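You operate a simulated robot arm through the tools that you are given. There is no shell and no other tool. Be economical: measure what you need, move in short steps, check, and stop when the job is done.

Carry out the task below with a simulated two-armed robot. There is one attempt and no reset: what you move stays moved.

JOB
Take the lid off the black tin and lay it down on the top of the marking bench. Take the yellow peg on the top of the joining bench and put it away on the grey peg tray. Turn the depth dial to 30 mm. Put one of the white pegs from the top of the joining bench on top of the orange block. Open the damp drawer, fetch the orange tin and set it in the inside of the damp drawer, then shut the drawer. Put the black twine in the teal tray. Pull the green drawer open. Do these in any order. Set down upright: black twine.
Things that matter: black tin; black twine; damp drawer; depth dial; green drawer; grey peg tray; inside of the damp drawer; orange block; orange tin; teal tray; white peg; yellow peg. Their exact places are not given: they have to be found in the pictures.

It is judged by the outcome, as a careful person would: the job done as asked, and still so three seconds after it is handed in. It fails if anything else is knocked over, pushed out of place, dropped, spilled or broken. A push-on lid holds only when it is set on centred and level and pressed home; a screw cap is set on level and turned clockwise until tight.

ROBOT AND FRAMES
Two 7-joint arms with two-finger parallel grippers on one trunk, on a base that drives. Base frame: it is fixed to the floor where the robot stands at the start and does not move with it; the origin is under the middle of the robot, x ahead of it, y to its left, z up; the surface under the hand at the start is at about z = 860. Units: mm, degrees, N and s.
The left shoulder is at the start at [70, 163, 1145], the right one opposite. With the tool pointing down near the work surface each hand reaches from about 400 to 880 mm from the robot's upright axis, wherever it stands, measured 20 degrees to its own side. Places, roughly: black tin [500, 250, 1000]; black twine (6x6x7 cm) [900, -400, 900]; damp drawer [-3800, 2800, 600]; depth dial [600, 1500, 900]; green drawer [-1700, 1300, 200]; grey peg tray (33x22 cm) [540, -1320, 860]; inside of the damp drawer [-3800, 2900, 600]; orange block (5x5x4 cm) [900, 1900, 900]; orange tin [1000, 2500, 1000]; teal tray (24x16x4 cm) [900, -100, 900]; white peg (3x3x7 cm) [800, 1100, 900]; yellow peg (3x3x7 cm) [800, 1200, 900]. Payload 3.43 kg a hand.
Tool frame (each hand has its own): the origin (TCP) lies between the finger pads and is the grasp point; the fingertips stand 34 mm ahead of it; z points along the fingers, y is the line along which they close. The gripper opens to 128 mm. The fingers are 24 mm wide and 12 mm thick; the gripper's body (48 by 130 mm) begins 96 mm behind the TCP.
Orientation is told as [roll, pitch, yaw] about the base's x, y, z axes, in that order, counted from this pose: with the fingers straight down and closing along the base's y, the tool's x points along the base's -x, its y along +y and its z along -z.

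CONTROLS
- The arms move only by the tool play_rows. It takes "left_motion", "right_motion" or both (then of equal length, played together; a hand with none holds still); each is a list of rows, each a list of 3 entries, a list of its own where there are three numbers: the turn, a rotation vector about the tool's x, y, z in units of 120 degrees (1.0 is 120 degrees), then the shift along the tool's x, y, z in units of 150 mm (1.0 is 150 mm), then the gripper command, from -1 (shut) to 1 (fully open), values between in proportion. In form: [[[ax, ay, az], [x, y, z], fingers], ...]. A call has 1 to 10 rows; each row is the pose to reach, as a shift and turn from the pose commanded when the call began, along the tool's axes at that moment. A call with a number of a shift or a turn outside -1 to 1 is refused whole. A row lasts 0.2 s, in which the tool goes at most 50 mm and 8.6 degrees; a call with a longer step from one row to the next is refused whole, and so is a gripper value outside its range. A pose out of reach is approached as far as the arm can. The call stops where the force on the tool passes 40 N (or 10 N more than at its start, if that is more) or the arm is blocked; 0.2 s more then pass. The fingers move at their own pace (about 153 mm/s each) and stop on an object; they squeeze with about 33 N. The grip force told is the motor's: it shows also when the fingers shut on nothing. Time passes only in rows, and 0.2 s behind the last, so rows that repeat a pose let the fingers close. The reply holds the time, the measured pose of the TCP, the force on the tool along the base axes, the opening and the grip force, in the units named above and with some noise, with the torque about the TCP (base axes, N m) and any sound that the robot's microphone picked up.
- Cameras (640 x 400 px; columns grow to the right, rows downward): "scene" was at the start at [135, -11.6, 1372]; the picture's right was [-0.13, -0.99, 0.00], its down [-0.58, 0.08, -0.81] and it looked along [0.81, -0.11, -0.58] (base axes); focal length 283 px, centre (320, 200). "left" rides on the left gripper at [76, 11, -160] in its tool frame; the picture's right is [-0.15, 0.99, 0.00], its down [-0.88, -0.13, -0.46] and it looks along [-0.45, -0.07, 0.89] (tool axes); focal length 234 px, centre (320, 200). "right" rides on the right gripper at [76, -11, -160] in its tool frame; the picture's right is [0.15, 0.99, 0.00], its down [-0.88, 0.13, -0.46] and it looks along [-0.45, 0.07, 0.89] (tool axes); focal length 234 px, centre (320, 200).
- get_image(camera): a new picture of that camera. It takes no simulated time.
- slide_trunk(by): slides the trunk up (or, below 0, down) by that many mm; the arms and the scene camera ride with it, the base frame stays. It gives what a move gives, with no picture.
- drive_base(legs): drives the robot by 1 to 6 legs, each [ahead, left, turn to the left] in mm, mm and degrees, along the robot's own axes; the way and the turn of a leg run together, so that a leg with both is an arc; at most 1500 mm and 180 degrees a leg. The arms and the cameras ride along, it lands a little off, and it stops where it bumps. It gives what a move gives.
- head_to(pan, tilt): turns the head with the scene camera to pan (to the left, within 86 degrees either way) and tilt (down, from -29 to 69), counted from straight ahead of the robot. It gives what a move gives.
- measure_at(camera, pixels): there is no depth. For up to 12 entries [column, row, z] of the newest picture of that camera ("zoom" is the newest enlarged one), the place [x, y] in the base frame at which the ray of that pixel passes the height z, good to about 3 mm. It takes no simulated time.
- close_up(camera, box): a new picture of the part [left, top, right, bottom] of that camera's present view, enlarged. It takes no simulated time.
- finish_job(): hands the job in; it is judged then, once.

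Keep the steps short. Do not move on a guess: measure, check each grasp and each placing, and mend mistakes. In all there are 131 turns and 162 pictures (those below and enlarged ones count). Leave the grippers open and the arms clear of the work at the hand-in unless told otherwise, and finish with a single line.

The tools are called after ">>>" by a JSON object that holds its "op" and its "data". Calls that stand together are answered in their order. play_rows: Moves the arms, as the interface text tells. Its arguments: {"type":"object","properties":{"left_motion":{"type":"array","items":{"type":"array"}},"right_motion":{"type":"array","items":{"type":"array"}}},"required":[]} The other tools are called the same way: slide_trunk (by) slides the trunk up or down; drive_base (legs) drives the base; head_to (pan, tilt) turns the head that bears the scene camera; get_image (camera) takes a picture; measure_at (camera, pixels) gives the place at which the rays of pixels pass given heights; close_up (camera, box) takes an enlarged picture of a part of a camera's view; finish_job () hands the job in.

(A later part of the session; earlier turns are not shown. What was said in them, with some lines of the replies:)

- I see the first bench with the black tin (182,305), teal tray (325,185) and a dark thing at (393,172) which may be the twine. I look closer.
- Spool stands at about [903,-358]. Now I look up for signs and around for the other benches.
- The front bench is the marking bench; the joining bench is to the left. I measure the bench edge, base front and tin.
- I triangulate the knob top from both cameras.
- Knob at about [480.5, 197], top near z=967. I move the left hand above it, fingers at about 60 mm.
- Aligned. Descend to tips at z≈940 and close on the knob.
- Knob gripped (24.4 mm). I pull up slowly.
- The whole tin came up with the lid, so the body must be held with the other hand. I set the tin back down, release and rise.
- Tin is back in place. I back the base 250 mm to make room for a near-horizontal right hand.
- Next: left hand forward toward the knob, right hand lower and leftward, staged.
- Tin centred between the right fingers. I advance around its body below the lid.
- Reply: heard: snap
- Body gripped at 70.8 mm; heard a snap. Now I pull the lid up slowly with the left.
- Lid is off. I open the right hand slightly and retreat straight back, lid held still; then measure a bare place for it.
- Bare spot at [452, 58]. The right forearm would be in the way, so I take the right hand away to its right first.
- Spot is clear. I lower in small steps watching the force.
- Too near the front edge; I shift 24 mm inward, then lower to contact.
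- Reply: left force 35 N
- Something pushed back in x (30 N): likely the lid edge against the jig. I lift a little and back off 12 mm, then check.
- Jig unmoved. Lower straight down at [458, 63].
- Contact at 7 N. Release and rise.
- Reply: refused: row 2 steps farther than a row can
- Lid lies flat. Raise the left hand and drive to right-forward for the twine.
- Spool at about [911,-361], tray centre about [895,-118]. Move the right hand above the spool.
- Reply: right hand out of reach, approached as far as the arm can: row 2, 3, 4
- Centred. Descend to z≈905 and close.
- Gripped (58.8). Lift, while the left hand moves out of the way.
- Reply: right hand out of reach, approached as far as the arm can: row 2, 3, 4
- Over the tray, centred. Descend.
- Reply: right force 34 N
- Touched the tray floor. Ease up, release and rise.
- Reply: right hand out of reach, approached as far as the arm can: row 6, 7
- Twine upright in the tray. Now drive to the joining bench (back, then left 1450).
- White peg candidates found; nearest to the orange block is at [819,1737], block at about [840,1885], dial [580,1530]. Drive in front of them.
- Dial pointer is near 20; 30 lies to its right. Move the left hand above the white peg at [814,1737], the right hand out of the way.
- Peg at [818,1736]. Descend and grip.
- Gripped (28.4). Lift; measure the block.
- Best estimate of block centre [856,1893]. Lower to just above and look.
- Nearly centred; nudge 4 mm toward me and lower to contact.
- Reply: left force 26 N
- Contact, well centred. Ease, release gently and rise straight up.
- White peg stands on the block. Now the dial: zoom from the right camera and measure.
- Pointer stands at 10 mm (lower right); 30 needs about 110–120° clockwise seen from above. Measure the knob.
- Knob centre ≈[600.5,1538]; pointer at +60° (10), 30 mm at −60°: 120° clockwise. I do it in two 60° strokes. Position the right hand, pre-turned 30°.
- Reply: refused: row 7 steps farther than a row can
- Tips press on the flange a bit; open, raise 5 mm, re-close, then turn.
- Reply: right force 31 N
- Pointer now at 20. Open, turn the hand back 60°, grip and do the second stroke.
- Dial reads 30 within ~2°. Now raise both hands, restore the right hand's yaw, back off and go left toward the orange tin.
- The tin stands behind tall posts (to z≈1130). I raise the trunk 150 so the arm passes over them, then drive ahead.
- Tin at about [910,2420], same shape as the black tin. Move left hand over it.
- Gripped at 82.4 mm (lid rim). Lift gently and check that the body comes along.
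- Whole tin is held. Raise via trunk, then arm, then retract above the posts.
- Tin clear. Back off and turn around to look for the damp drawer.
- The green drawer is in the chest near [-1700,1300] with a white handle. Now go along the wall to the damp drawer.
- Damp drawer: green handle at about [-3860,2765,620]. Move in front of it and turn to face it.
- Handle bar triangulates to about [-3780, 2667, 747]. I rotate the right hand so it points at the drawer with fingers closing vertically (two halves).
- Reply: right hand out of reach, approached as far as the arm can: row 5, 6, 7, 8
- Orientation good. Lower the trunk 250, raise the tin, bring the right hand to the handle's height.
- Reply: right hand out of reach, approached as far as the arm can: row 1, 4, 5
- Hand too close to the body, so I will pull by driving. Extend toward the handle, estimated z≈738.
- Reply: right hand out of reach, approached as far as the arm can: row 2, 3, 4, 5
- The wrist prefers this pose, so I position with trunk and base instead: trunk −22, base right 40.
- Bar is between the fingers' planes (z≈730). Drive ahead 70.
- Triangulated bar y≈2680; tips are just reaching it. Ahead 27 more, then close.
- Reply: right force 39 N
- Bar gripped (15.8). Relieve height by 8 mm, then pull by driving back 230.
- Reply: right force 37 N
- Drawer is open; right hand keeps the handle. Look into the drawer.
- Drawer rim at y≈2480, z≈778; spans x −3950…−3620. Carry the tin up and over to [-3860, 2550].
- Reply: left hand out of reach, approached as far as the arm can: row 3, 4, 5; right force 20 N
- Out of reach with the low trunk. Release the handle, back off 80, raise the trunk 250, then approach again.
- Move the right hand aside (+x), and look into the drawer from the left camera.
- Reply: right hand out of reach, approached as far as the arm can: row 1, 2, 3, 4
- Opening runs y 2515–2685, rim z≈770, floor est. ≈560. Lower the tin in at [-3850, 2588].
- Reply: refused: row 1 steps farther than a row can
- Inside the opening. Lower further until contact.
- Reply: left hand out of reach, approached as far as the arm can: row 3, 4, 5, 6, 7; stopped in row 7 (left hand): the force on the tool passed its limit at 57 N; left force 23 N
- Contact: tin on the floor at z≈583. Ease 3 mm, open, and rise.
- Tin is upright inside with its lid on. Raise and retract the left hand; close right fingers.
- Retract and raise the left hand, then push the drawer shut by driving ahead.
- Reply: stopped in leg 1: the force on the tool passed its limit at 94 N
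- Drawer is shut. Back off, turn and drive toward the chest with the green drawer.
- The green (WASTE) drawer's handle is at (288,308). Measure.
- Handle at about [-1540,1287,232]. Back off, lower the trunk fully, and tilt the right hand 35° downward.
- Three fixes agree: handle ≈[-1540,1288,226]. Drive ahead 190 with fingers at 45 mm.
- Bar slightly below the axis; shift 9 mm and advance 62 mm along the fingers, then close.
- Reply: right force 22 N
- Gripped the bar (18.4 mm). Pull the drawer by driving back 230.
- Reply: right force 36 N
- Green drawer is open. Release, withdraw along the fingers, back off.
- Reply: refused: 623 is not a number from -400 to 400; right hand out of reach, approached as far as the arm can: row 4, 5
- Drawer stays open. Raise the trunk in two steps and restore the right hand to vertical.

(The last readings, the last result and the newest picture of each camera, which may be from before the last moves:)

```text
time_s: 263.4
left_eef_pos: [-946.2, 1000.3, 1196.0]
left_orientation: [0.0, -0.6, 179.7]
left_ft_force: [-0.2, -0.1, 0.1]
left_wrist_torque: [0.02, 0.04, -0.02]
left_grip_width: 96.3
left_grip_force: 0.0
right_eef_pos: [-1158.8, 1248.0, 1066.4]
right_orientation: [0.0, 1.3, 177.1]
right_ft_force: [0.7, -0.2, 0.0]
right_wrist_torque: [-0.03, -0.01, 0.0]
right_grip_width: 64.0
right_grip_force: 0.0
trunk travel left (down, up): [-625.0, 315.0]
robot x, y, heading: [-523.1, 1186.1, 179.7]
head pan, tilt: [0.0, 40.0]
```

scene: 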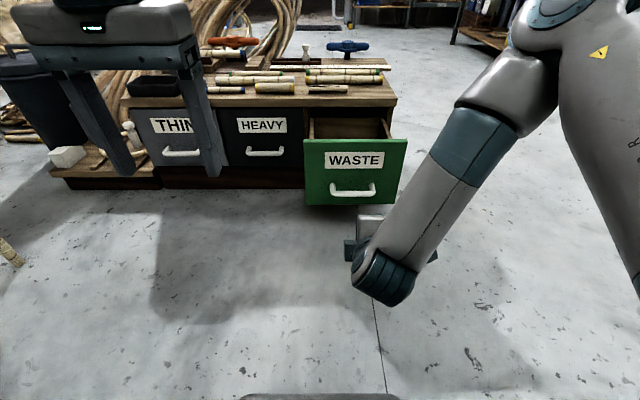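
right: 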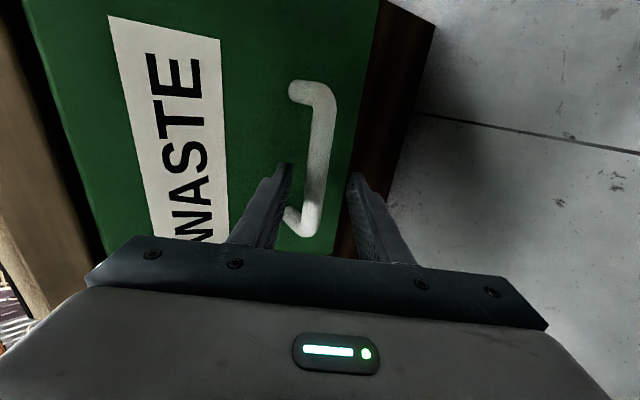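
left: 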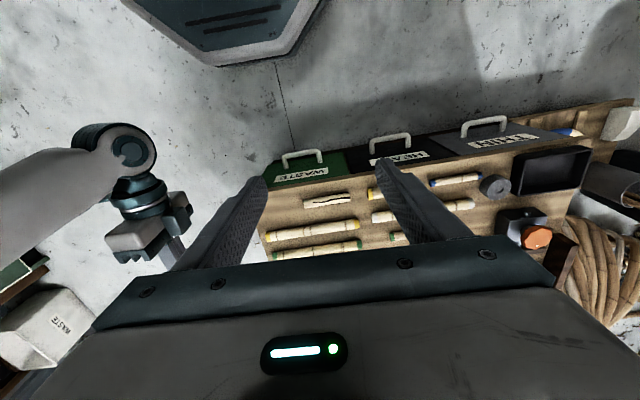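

Right hand vertical again. Turn round and go to the joining bench for the yellow peg.

>>> {"op": "drive_base", "data": {"legs": [[0, 0, 180], [0, 190, 0.3], [600, 0, 0]]}}

>>> {"op": "head_to", "data": {"pan": -5, "tilt": 40}}

>>> {"op": "get_image", "data": {"camera": "scene"}}

>>> {"op": "get_image", "data": {"camera": "right"}}

```text
time_s: 275.3
left_eef_pos: [503.3, 1574.6, 1195.1]
left_orientation: [-0.1, -0.6, 0.7]
left_ft_force: [0.0, -0.6, 0.3]
left_wrist_torque: [0.03, -0.03, 0.0]
left_grip_width: 95.8
left_grip_force: 0.0
right_eef_pos: [720.0, 1329.6, 1067.3]
right_orientation: [0.0, 1.2, -1.8]
right_ft_force: [0.6, 0.2, -0.8]
right_wrist_torque: [0.01, 0.02, 0.0]
right_grip_width: 63.9
right_grip_force: 0.1
trunk travel left (down, up): [-625.0, 315.0]
robot x, y, heading: [79.3, 1383.5, 0.7]
head pan, tilt: [0.0, 40.0]
```

```text
time_s: 276.0
left_eef_pos: [504.2, 1574.7, 1194.2]
left_orientation: [-0.1, -0.6, 0.7]
left_ft_force: [0.2, 0.4, -0.3]
left_wrist_torque: [0.01, -0.01, -0.01]
left_grip_width: 96.3
left_grip_force: 0.0
right_eef_pos: [719.4, 1328.4, 1065.4]
right_orientation: [-0.1, 1.3, -1.8]
right_ft_force: [0.7, 0.6, -0.4]
right_wrist_torque: [0.0, 0.01, 0.0]
right_grip_width: 64.1
right_grip_force: 0.0
trunk travel left (down, up): [-625.0, 315.0]
robot x, y, heading: [75.9, 1380.7, 0.7]
head pan, tilt: [-5.0, 40.0]
```

```text
20 pictures are left
```

scene: 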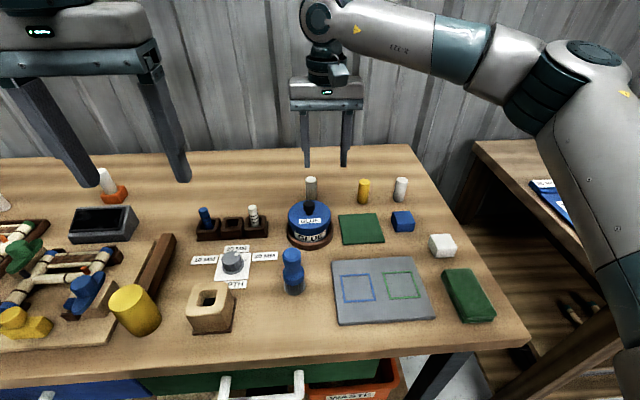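

```text
19 pictures are left
```

right: 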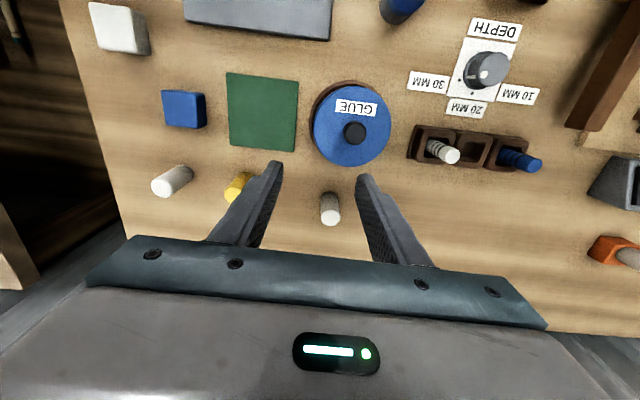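

>>> {"op": "measure_at", "data": {"camera": "scene", "pixels": [[363.5, 181, 930], [363, 200, 860]]}}

>>> {"op": "measure_at", "data": {"camera": "right", "pixels": [[236, 192, 930], [243, 178, 860]]}}

```text
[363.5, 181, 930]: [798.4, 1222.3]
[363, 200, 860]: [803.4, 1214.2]
```

```text
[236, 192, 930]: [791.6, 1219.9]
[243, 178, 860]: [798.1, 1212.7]
```

>>> {"op": "play_rows", "data": {"right_motion": [[[0, 0, 0], [-0.15, -0.2, 0], 0.1], [[0, 0, 0], [-0.3, -0.4, 0], 0.1], [[0, 0, 0], [-0.45, -0.6, 0.1], 0.1], [[0, 0, 0], [-0.577, -0.75, 0.25], 0.1], [[0, 0, 0], [-0.577, -0.75, 0.4], 0.1], [[0, 0, 0], [-0.577, -0.75, 0.4], 0.1]]}}

>>> {"op": "get_image", "data": {"camera": "right"}}

```text
time_s: 277.4
left_eef_pos: [503.4, 1575.1, 1195.2]
left_orientation: [-0.1, -0.6, 0.7]
left_ft_force: [-0.4, 0.0, -0.1]
left_wrist_torque: [-0.02, 0.0, 0.02]
left_grip_width: 96.0
left_grip_force: 0.1
right_eef_pos: [801.7, 1213.2, 1004.4]
right_orientation: [-0.1, 1.2, -1.7]
right_ft_force: [-0.3, 0.7, 0.4]
right_wrist_torque: [-0.02, 0.0, 0.02]
right_grip_width: 70.4
right_grip_force: 0.0
trunk travel left (down, up): [-625.0, 315.0]
robot x, y, heading: [78.7, 1385.2, 0.7]
head pan, tilt: [-5.0, 40.0]
```

```text
18 pictures are left
```

right: 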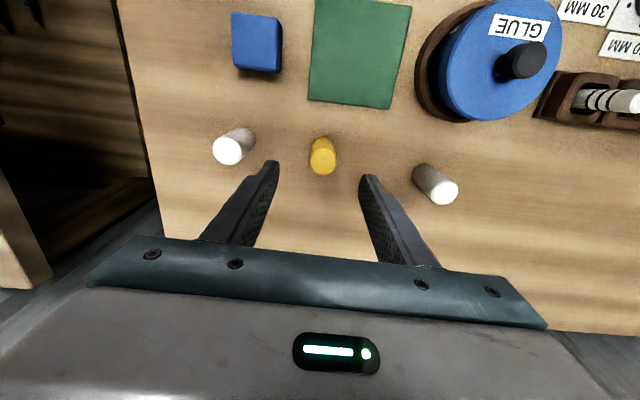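

>>> {"op": "measure_at", "data": {"camera": "right", "pixels": [[322, 162, 930], [323, 150, 870]]}}

```text
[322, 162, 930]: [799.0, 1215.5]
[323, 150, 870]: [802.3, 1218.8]
```

>>> {"op": "play_rows", "data": {"right_motion": [[[0, 0, 0], [0, 0.02, 0.25], 0.1], [[0, 0, 0], [0, 0.02, 0.5], 0.1], [[0, 0, 0], [0, 0.02, 0.66], 0.1], [[0, 0, 0], [0, 0.02, 0.66], -1], [[0, 0, 0], [0, 0.02, 0.66], -1], [[0, 0, 0], [0, 0.02, 0.66], -1], [[0, 0, 0], [0, 0.02, 0.4], -1], [[0, 0, 0], [0, 0.02, 0.1], -1], [[0, 0, 0], [0, 0.02, -0.2], -1]]}}

>>> {"op": "get_image", "data": {"camera": "scene"}}

```text
time_s: 279.4
left_eef_pos: [502.8, 1574.8, 1194.9]
left_orientation: [-0.2, -0.6, 0.7]
left_ft_force: [0.8, -0.6, -0.3]
left_wrist_torque: [0.03, 0.0, 0.01]
left_grip_width: 96.1
left_grip_force: 0.1
right_eef_pos: [801.6, 1218.3, 1035.7]
right_orientation: [-0.2, 1.1, -1.8]
right_ft_force: [-0.2, 1.1, -0.4]
right_wrist_torque: [0.01, -0.01, 0.03]
right_grip_width: 28.2
right_grip_force: 33.2
trunk travel left (down, up): [-625.0, 315.0]
robot x, y, heading: [78.2, 1386.3, 0.7]
head pan, tilt: [-5.0, 40.0]
```

```text
17 pictures are left
```

scene: 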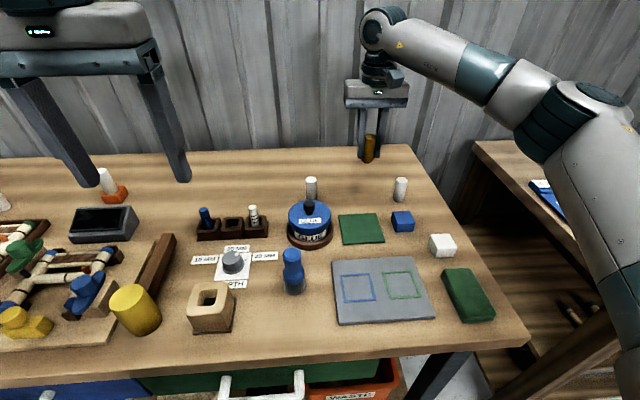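

Yellow peg held. Raise and retract, then drive to the bending bench.

>>> {"op": "play_rows", "data": {"right_motion": [[[0, 0, 0], [0.2, 0, -0.15], -1], [[0, 0, 0], [0.4, 0, -0.3], -1], [[0, 0, 0], [0.6, 0, -0.45], -1], [[0, 0, 0], [0.8, 0, -0.6], -1], [[0, 0, 0], [0.99, 0, -0.75], -1]]}}

>>> {"op": "drive_base", "data": {"legs": [[-380, 0, -0.7], [0, -1250, 0], [0, -1250, 0]]}}

>>> {"op": "head_to", "data": {"pan": -10, "tilt": 35}}

>>> {"op": "get_image", "data": {"camera": "scene"}}

```text
time_s: 280.6
left_eef_pos: [503.1, 1573.6, 1195.7]
left_orientation: [-0.1, -0.6, 0.7]
left_ft_force: [0.3, 0.0, -0.1]
left_wrist_torque: [-0.01, -0.01, 0.01]
left_grip_width: 95.7
left_grip_force: 0.1
right_eef_pos: [655.6, 1222.4, 1150.2]
right_orientation: [0.0, 1.2, -1.8]
right_ft_force: [0.1, -0.1, -0.5]
right_wrist_torque: [-0.01, 0.0, -0.01]
right_grip_width: 28.2
right_grip_force: 32.5
trunk travel left (down, up): [-625.0, 315.0]
robot x, y, heading: [78.7, 1384.6, 0.7]
head pan, tilt: [-5.0, 40.0]
```

```text
time_s: 294.8
left_eef_pos: [111.2, -938.9, 1195.6]
left_orientation: [-0.1, -0.6, -0.7]
left_ft_force: [-0.6, -0.5, 0.4]
left_wrist_torque: [0.01, -0.03, -0.02]
left_grip_width: 95.8
left_grip_force: 0.1
right_eef_pos: [255.1, -1295.6, 1150.2]
right_orientation: [0.0, 1.1, -3.2]
right_ft_force: [-0.1, 0.2, -0.9]
right_wrist_torque: [0.02, 0.0, -0.01]
right_grip_width: 27.9
right_grip_force: 33.5
trunk travel left (down, up): [-625.0, 315.0]
robot x, y, heading: [-319.7, -1118.6, -0.7]
head pan, tilt: [-5.0, 40.0]
```

```text
time_s: 295.5
left_eef_pos: [110.5, -939.2, 1196.3]
left_orientation: [-0.1, -0.6, -0.8]
left_ft_force: [0.9, -0.9, 0.2]
left_wrist_torque: [0.01, 0.0, 0.03]
left_grip_width: 96.1
left_grip_force: 0.1
right_eef_pos: [253.9, -1294.5, 1147.9]
right_orientation: [0.0, 1.2, -3.2]
right_ft_force: [0.1, -0.7, -0.5]
right_wrist_torque: [-0.01, 0.05, 0.01]
right_grip_width: 28.0
right_grip_force: 33.0
trunk travel left (down, up): [-625.0, 315.0]
robot x, y, heading: [-320.4, -1116.4, -1.1]
head pan, tilt: [-10.0, 35.0]
```

```text
16 pictures are left
```

scene: 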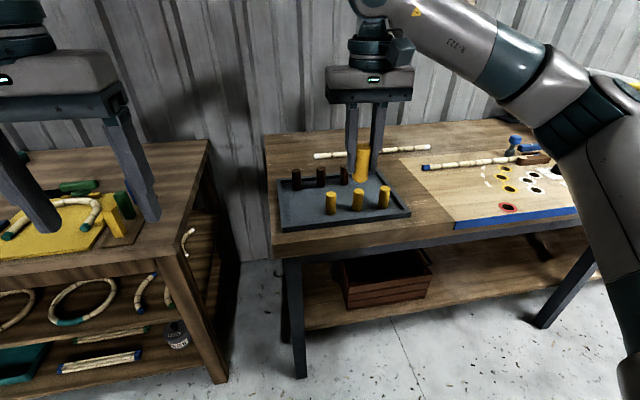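

>>> {"op": "close_up", "data": {"camera": "scene", "box": [260, 140, 430, 246]}}

>>> {"op": "measure_at", "data": {"camera": "scene", "pixels": [[331, 213, 865], [358, 209, 865], [384, 206, 865], [304, 217, 865], [297, 188, 865], [344, 183, 865], [282, 231, 865], [411, 215, 865], [278, 182, 865]]}}

```text
3.76 times, centred on (345, 193) of scene
```

zoom: 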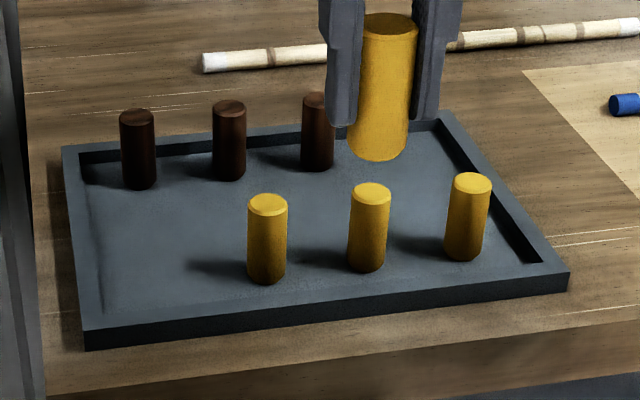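

```text
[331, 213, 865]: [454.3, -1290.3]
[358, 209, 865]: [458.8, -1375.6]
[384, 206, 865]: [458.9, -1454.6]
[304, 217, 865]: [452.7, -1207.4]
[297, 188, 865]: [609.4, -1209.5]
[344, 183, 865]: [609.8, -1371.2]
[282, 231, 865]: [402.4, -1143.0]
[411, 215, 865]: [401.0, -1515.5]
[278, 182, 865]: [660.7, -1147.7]
```

Free place in the yellow row at about [462,-1207]. Drive so the hand comes over it.

>>> {"op": "drive_base", "data": {"legs": [[205, 78, 1]]}}

>>> {"op": "get_image", "data": {"camera": "right"}}

>>> {"op": "measure_at", "data": {"camera": "right", "pixels": [[320, 200, 1100]]}}

```text
time_s: 297.2
left_eef_pos: [312.3, -854.1, 1194.9]
left_orientation: [-0.2, -0.6, 0.2]
left_ft_force: [-1.0, -0.6, 0.4]
left_wrist_torque: [0.02, 0.01, 0.02]
left_grip_width: 95.9
left_grip_force: 0.0
right_eef_pos: [462.2, -1207.2, 1150.5]
right_orientation: [-0.1, 1.2, -2.2]
right_ft_force: [-0.2, 0.6, -0.1]
right_wrist_torque: [0.01, -0.01, -0.03]
right_grip_width: 28.0
right_grip_force: 33.1
trunk travel left (down, up): [-625.0, 315.0]
robot x, y, heading: [-115.6, -1037.6, 0.4]
head pan, tilt: [-10.0, 35.0]
```

```text
14 pictures are left
```

right: 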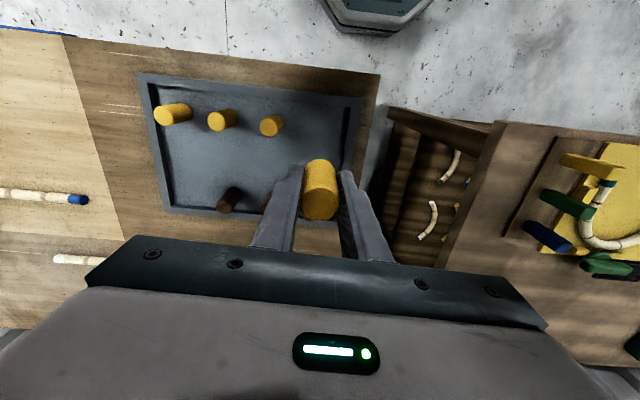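

```text
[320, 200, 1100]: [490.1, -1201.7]
```

>>> {"op": "measure_at", "data": {"camera": "right", "pixels": [[276, 120, 865], [356, 100, 865], [340, 210, 865], [320, 128, 865], [362, 98, 870]]}}

>>> {"op": "play_rows", "data": {"right_motion": [[[0, 0, 0], [0, 0, 0.25], -1], [[0, 0, 0], [0, 0, 0.5], -1], [[0, 0, 0], [0, 0, 0.75], -1], [[0, 0, 0], [0, 0, 0.99], -1], [[0, 0, 0], [0, 0, 0.99], -1]]}}

>>> {"op": "get_image", "data": {"camera": "right"}}

```text
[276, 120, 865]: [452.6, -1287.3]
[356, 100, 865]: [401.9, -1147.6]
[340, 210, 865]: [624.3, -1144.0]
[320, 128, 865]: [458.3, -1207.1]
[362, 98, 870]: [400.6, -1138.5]
```

```text
time_s: 298.4
left_eef_pos: [311.0, -853.5, 1195.3]
left_orientation: [-0.2, -0.6, 0.2]
left_ft_force: [0.7, -0.1, 0.5]
left_wrist_torque: [0.0, 0.0, -0.02]
left_grip_width: 96.4
left_grip_force: 0.1
right_eef_pos: [459.3, -1205.8, 1001.2]
right_orientation: [0.0, 1.2, -2.4]
right_ft_force: [0.4, -1.0, -0.7]
right_wrist_torque: [-0.01, -0.02, -0.02]
right_grip_width: 27.8
right_grip_force: 33.0
trunk travel left (down, up): [-625.0, 315.0]
robot x, y, heading: [-113.4, -1043.9, 0.0]
head pan, tilt: [-10.0, 35.0]
```

```text
13 pictures are left
```

right: 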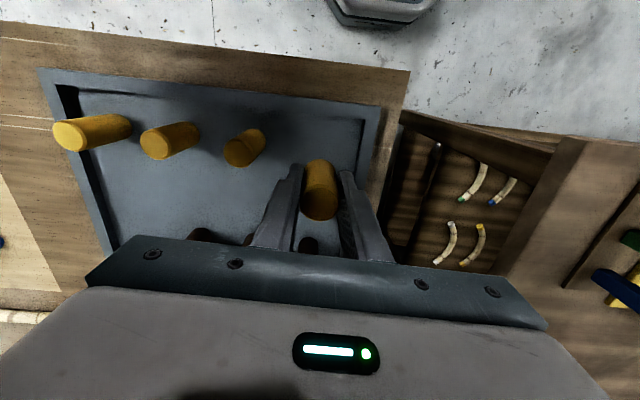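

Above the free spot. Level by 1.2° and descend to contact.

>>> {"op": "play_rows", "data": {"right_motion": [[[0, -0.01, 0], [-0.02, 0, 0.25], -1], [[0, -0.01, 0], [-0.02, 0, 0.45], -1], [[0, -0.01, 0], [-0.02, 0, 0.54], -1], [[0, -0.01, 0], [-0.02, 0, 0.57], -1], [[0, -0.01, 0], [-0.02, 0, 0.59], -1], [[0, -0.01, 0], [-0.02, 0, 0.61], -1]]}}

>>> {"op": "close_up", "data": {"camera": "scene", "box": [200, 200, 400, 340]}}

```text
time_s: 299.8
left_eef_pos: [310.2, -852.2, 1196.5]
left_orientation: [-0.1, -0.7, 0.3]
left_ft_force: [0.5, 0.6, -0.6]
left_wrist_torque: [0.03, -0.02, -0.07]
left_grip_width: 96.2
left_grip_force: 0.0
right_eef_pos: [459.1, -1206.9, 912.5]
right_orientation: [-0.1, -0.3, -2.3]
right_ft_force: [3.7, -1.0, 28.2]
right_wrist_torque: [-0.05, -0.13, 0.0]
right_grip_width: 28.2
right_grip_force: 32.8
trunk travel left (down, up): [-625.0, 315.0]
robot x, y, heading: [-114.1, -1041.5, -0.1]
head pan, tilt: [-10.0, 35.0]
```

```text
2.86 times, centred on (300, 270) of scene
```

zoom: 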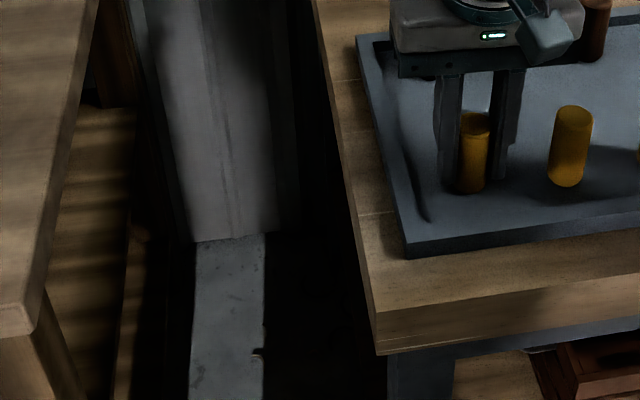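

Contact on the tray. Ease, release slightly, and rise.

>>> {"op": "play_rows", "data": {"right_motion": [[[0, 0, 0], [0, 0, -0.025], -1], [[0, 0, 0], [0, 0, -0.025], -0.4], [[0, 0, 0], [0, 0, -0.025], -0.2], [[0, 0, 0], [0, 0, -0.025], -0.2], [[0, 0, 0], [0, 0, -0.2], -0.2], [[0, 0, 0], [0, 0, -0.5], -0.2], [[0, 0, 0], [0, 0, -0.8], 0], [[0, 0, 0], [0, 0, -0.99], 0.5]]}}

>>> {"op": "close_up", "data": {"camera": "scene", "box": [300, 170, 500, 310]}}

```text
time_s: 301.6
left_eef_pos: [311.7, -853.2, 1195.4]
left_orientation: [-0.1, -0.6, 0.2]
left_ft_force: [-0.9, -0.4, 0.1]
left_wrist_torque: [0.0, -0.02, -0.02]
left_grip_width: 95.6
left_grip_force: 0.1
right_eef_pos: [460.8, -1209.1, 1058.3]
right_orientation: [0.0, 0.1, -2.3]
right_ft_force: [0.3, -0.2, 1.1]
right_wrist_torque: [0.0, 0.01, -0.02]
right_grip_width: 96.1
right_grip_force: 0.0
trunk travel left (down, up): [-625.0, 315.0]
robot x, y, heading: [-115.1, -1039.9, -0.1]
head pan, tilt: [-10.0, 35.0]
```

```text
2.86 times, centred on (400, 240) of scene
```

zoom: 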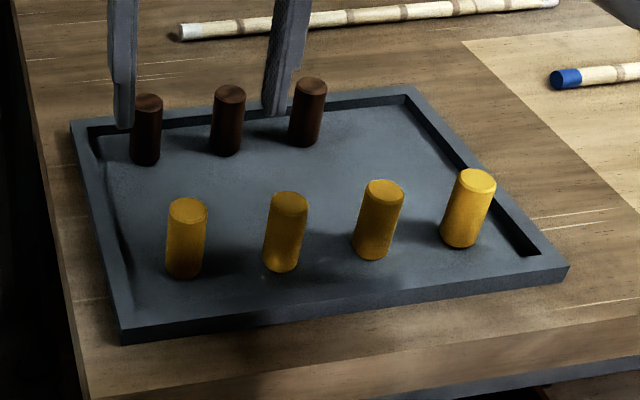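

All tasks are placed. Raise, open and back away before hand-in.

>>> {"op": "play_rows", "data": {"right_motion": [[[0, 0, 0], [0, 0, -0.3], 1], [[0, 0, 0], [0, 0, -0.6], 1], [[0, 0, 0], [0, 0, -0.6], 1]], "left_motion": [[[0, 0, 0], [0, 0, 0], 1], [[0, 0, 0], [0, 0, 0], 1], [[0, 0, 0], [0, 0, 0], 1]]}}

>>> {"op": "drive_base", "data": {"legs": [[-350, 0, 0]]}}

>>> {"op": "finish_job", "data": {}}

```text
time_s: 302.4
left_eef_pos: [312.1, -853.9, 1195.4]
left_orientation: [0.0, -0.6, 0.1]
left_ft_force: [-0.1, 0.3, -0.2]
left_wrist_torque: [-0.01, 0.04, 0.01]
left_grip_width: 128.0
left_grip_force: 0.1
right_eef_pos: [460.8, -1208.1, 1147.5]
right_orientation: [0.1, 0.0, -2.3]
right_ft_force: [0.8, 0.3, 0.2]
right_wrist_torque: [0.01, 0.0, -0.02]
right_grip_width: 127.9
right_grip_force: 0.1
trunk travel left (down, up): [-625.0, 315.0]
robot x, y, heading: [-114.0, -1043.5, 0.2]
head pan, tilt: [-10.0, 35.0]
```

```text
time_s: 304.6
left_eef_pos: [-38.9, -854.2, 1195.2]
left_orientation: [-0.1, -0.6, 0.2]
left_ft_force: [0.4, 0.2, -0.6]
left_wrist_torque: [-0.04, 0.01, 0.01]
left_grip_width: 127.9
left_grip_force: 0.1
right_eef_pos: [110.3, -1208.3, 1148.4]
right_orientation: [0.0, 0.0, -2.3]
right_ft_force: [-0.2, -0.6, 0.3]
right_wrist_torque: [-0.02, 0.0, -0.01]
right_grip_width: 128.3
right_grip_force: 0.0
trunk travel left (down, up): [-625.0, 315.0]
robot x, y, heading: [-461.5, -1042.6, 0.5]
head pan, tilt: [-10.0, 35.0]
```

```text
The job is handed in.
```

All seven tasks were carried out and the job is handed in; the depth dial reads 30 mm to within about 2° as measured from the pictures.
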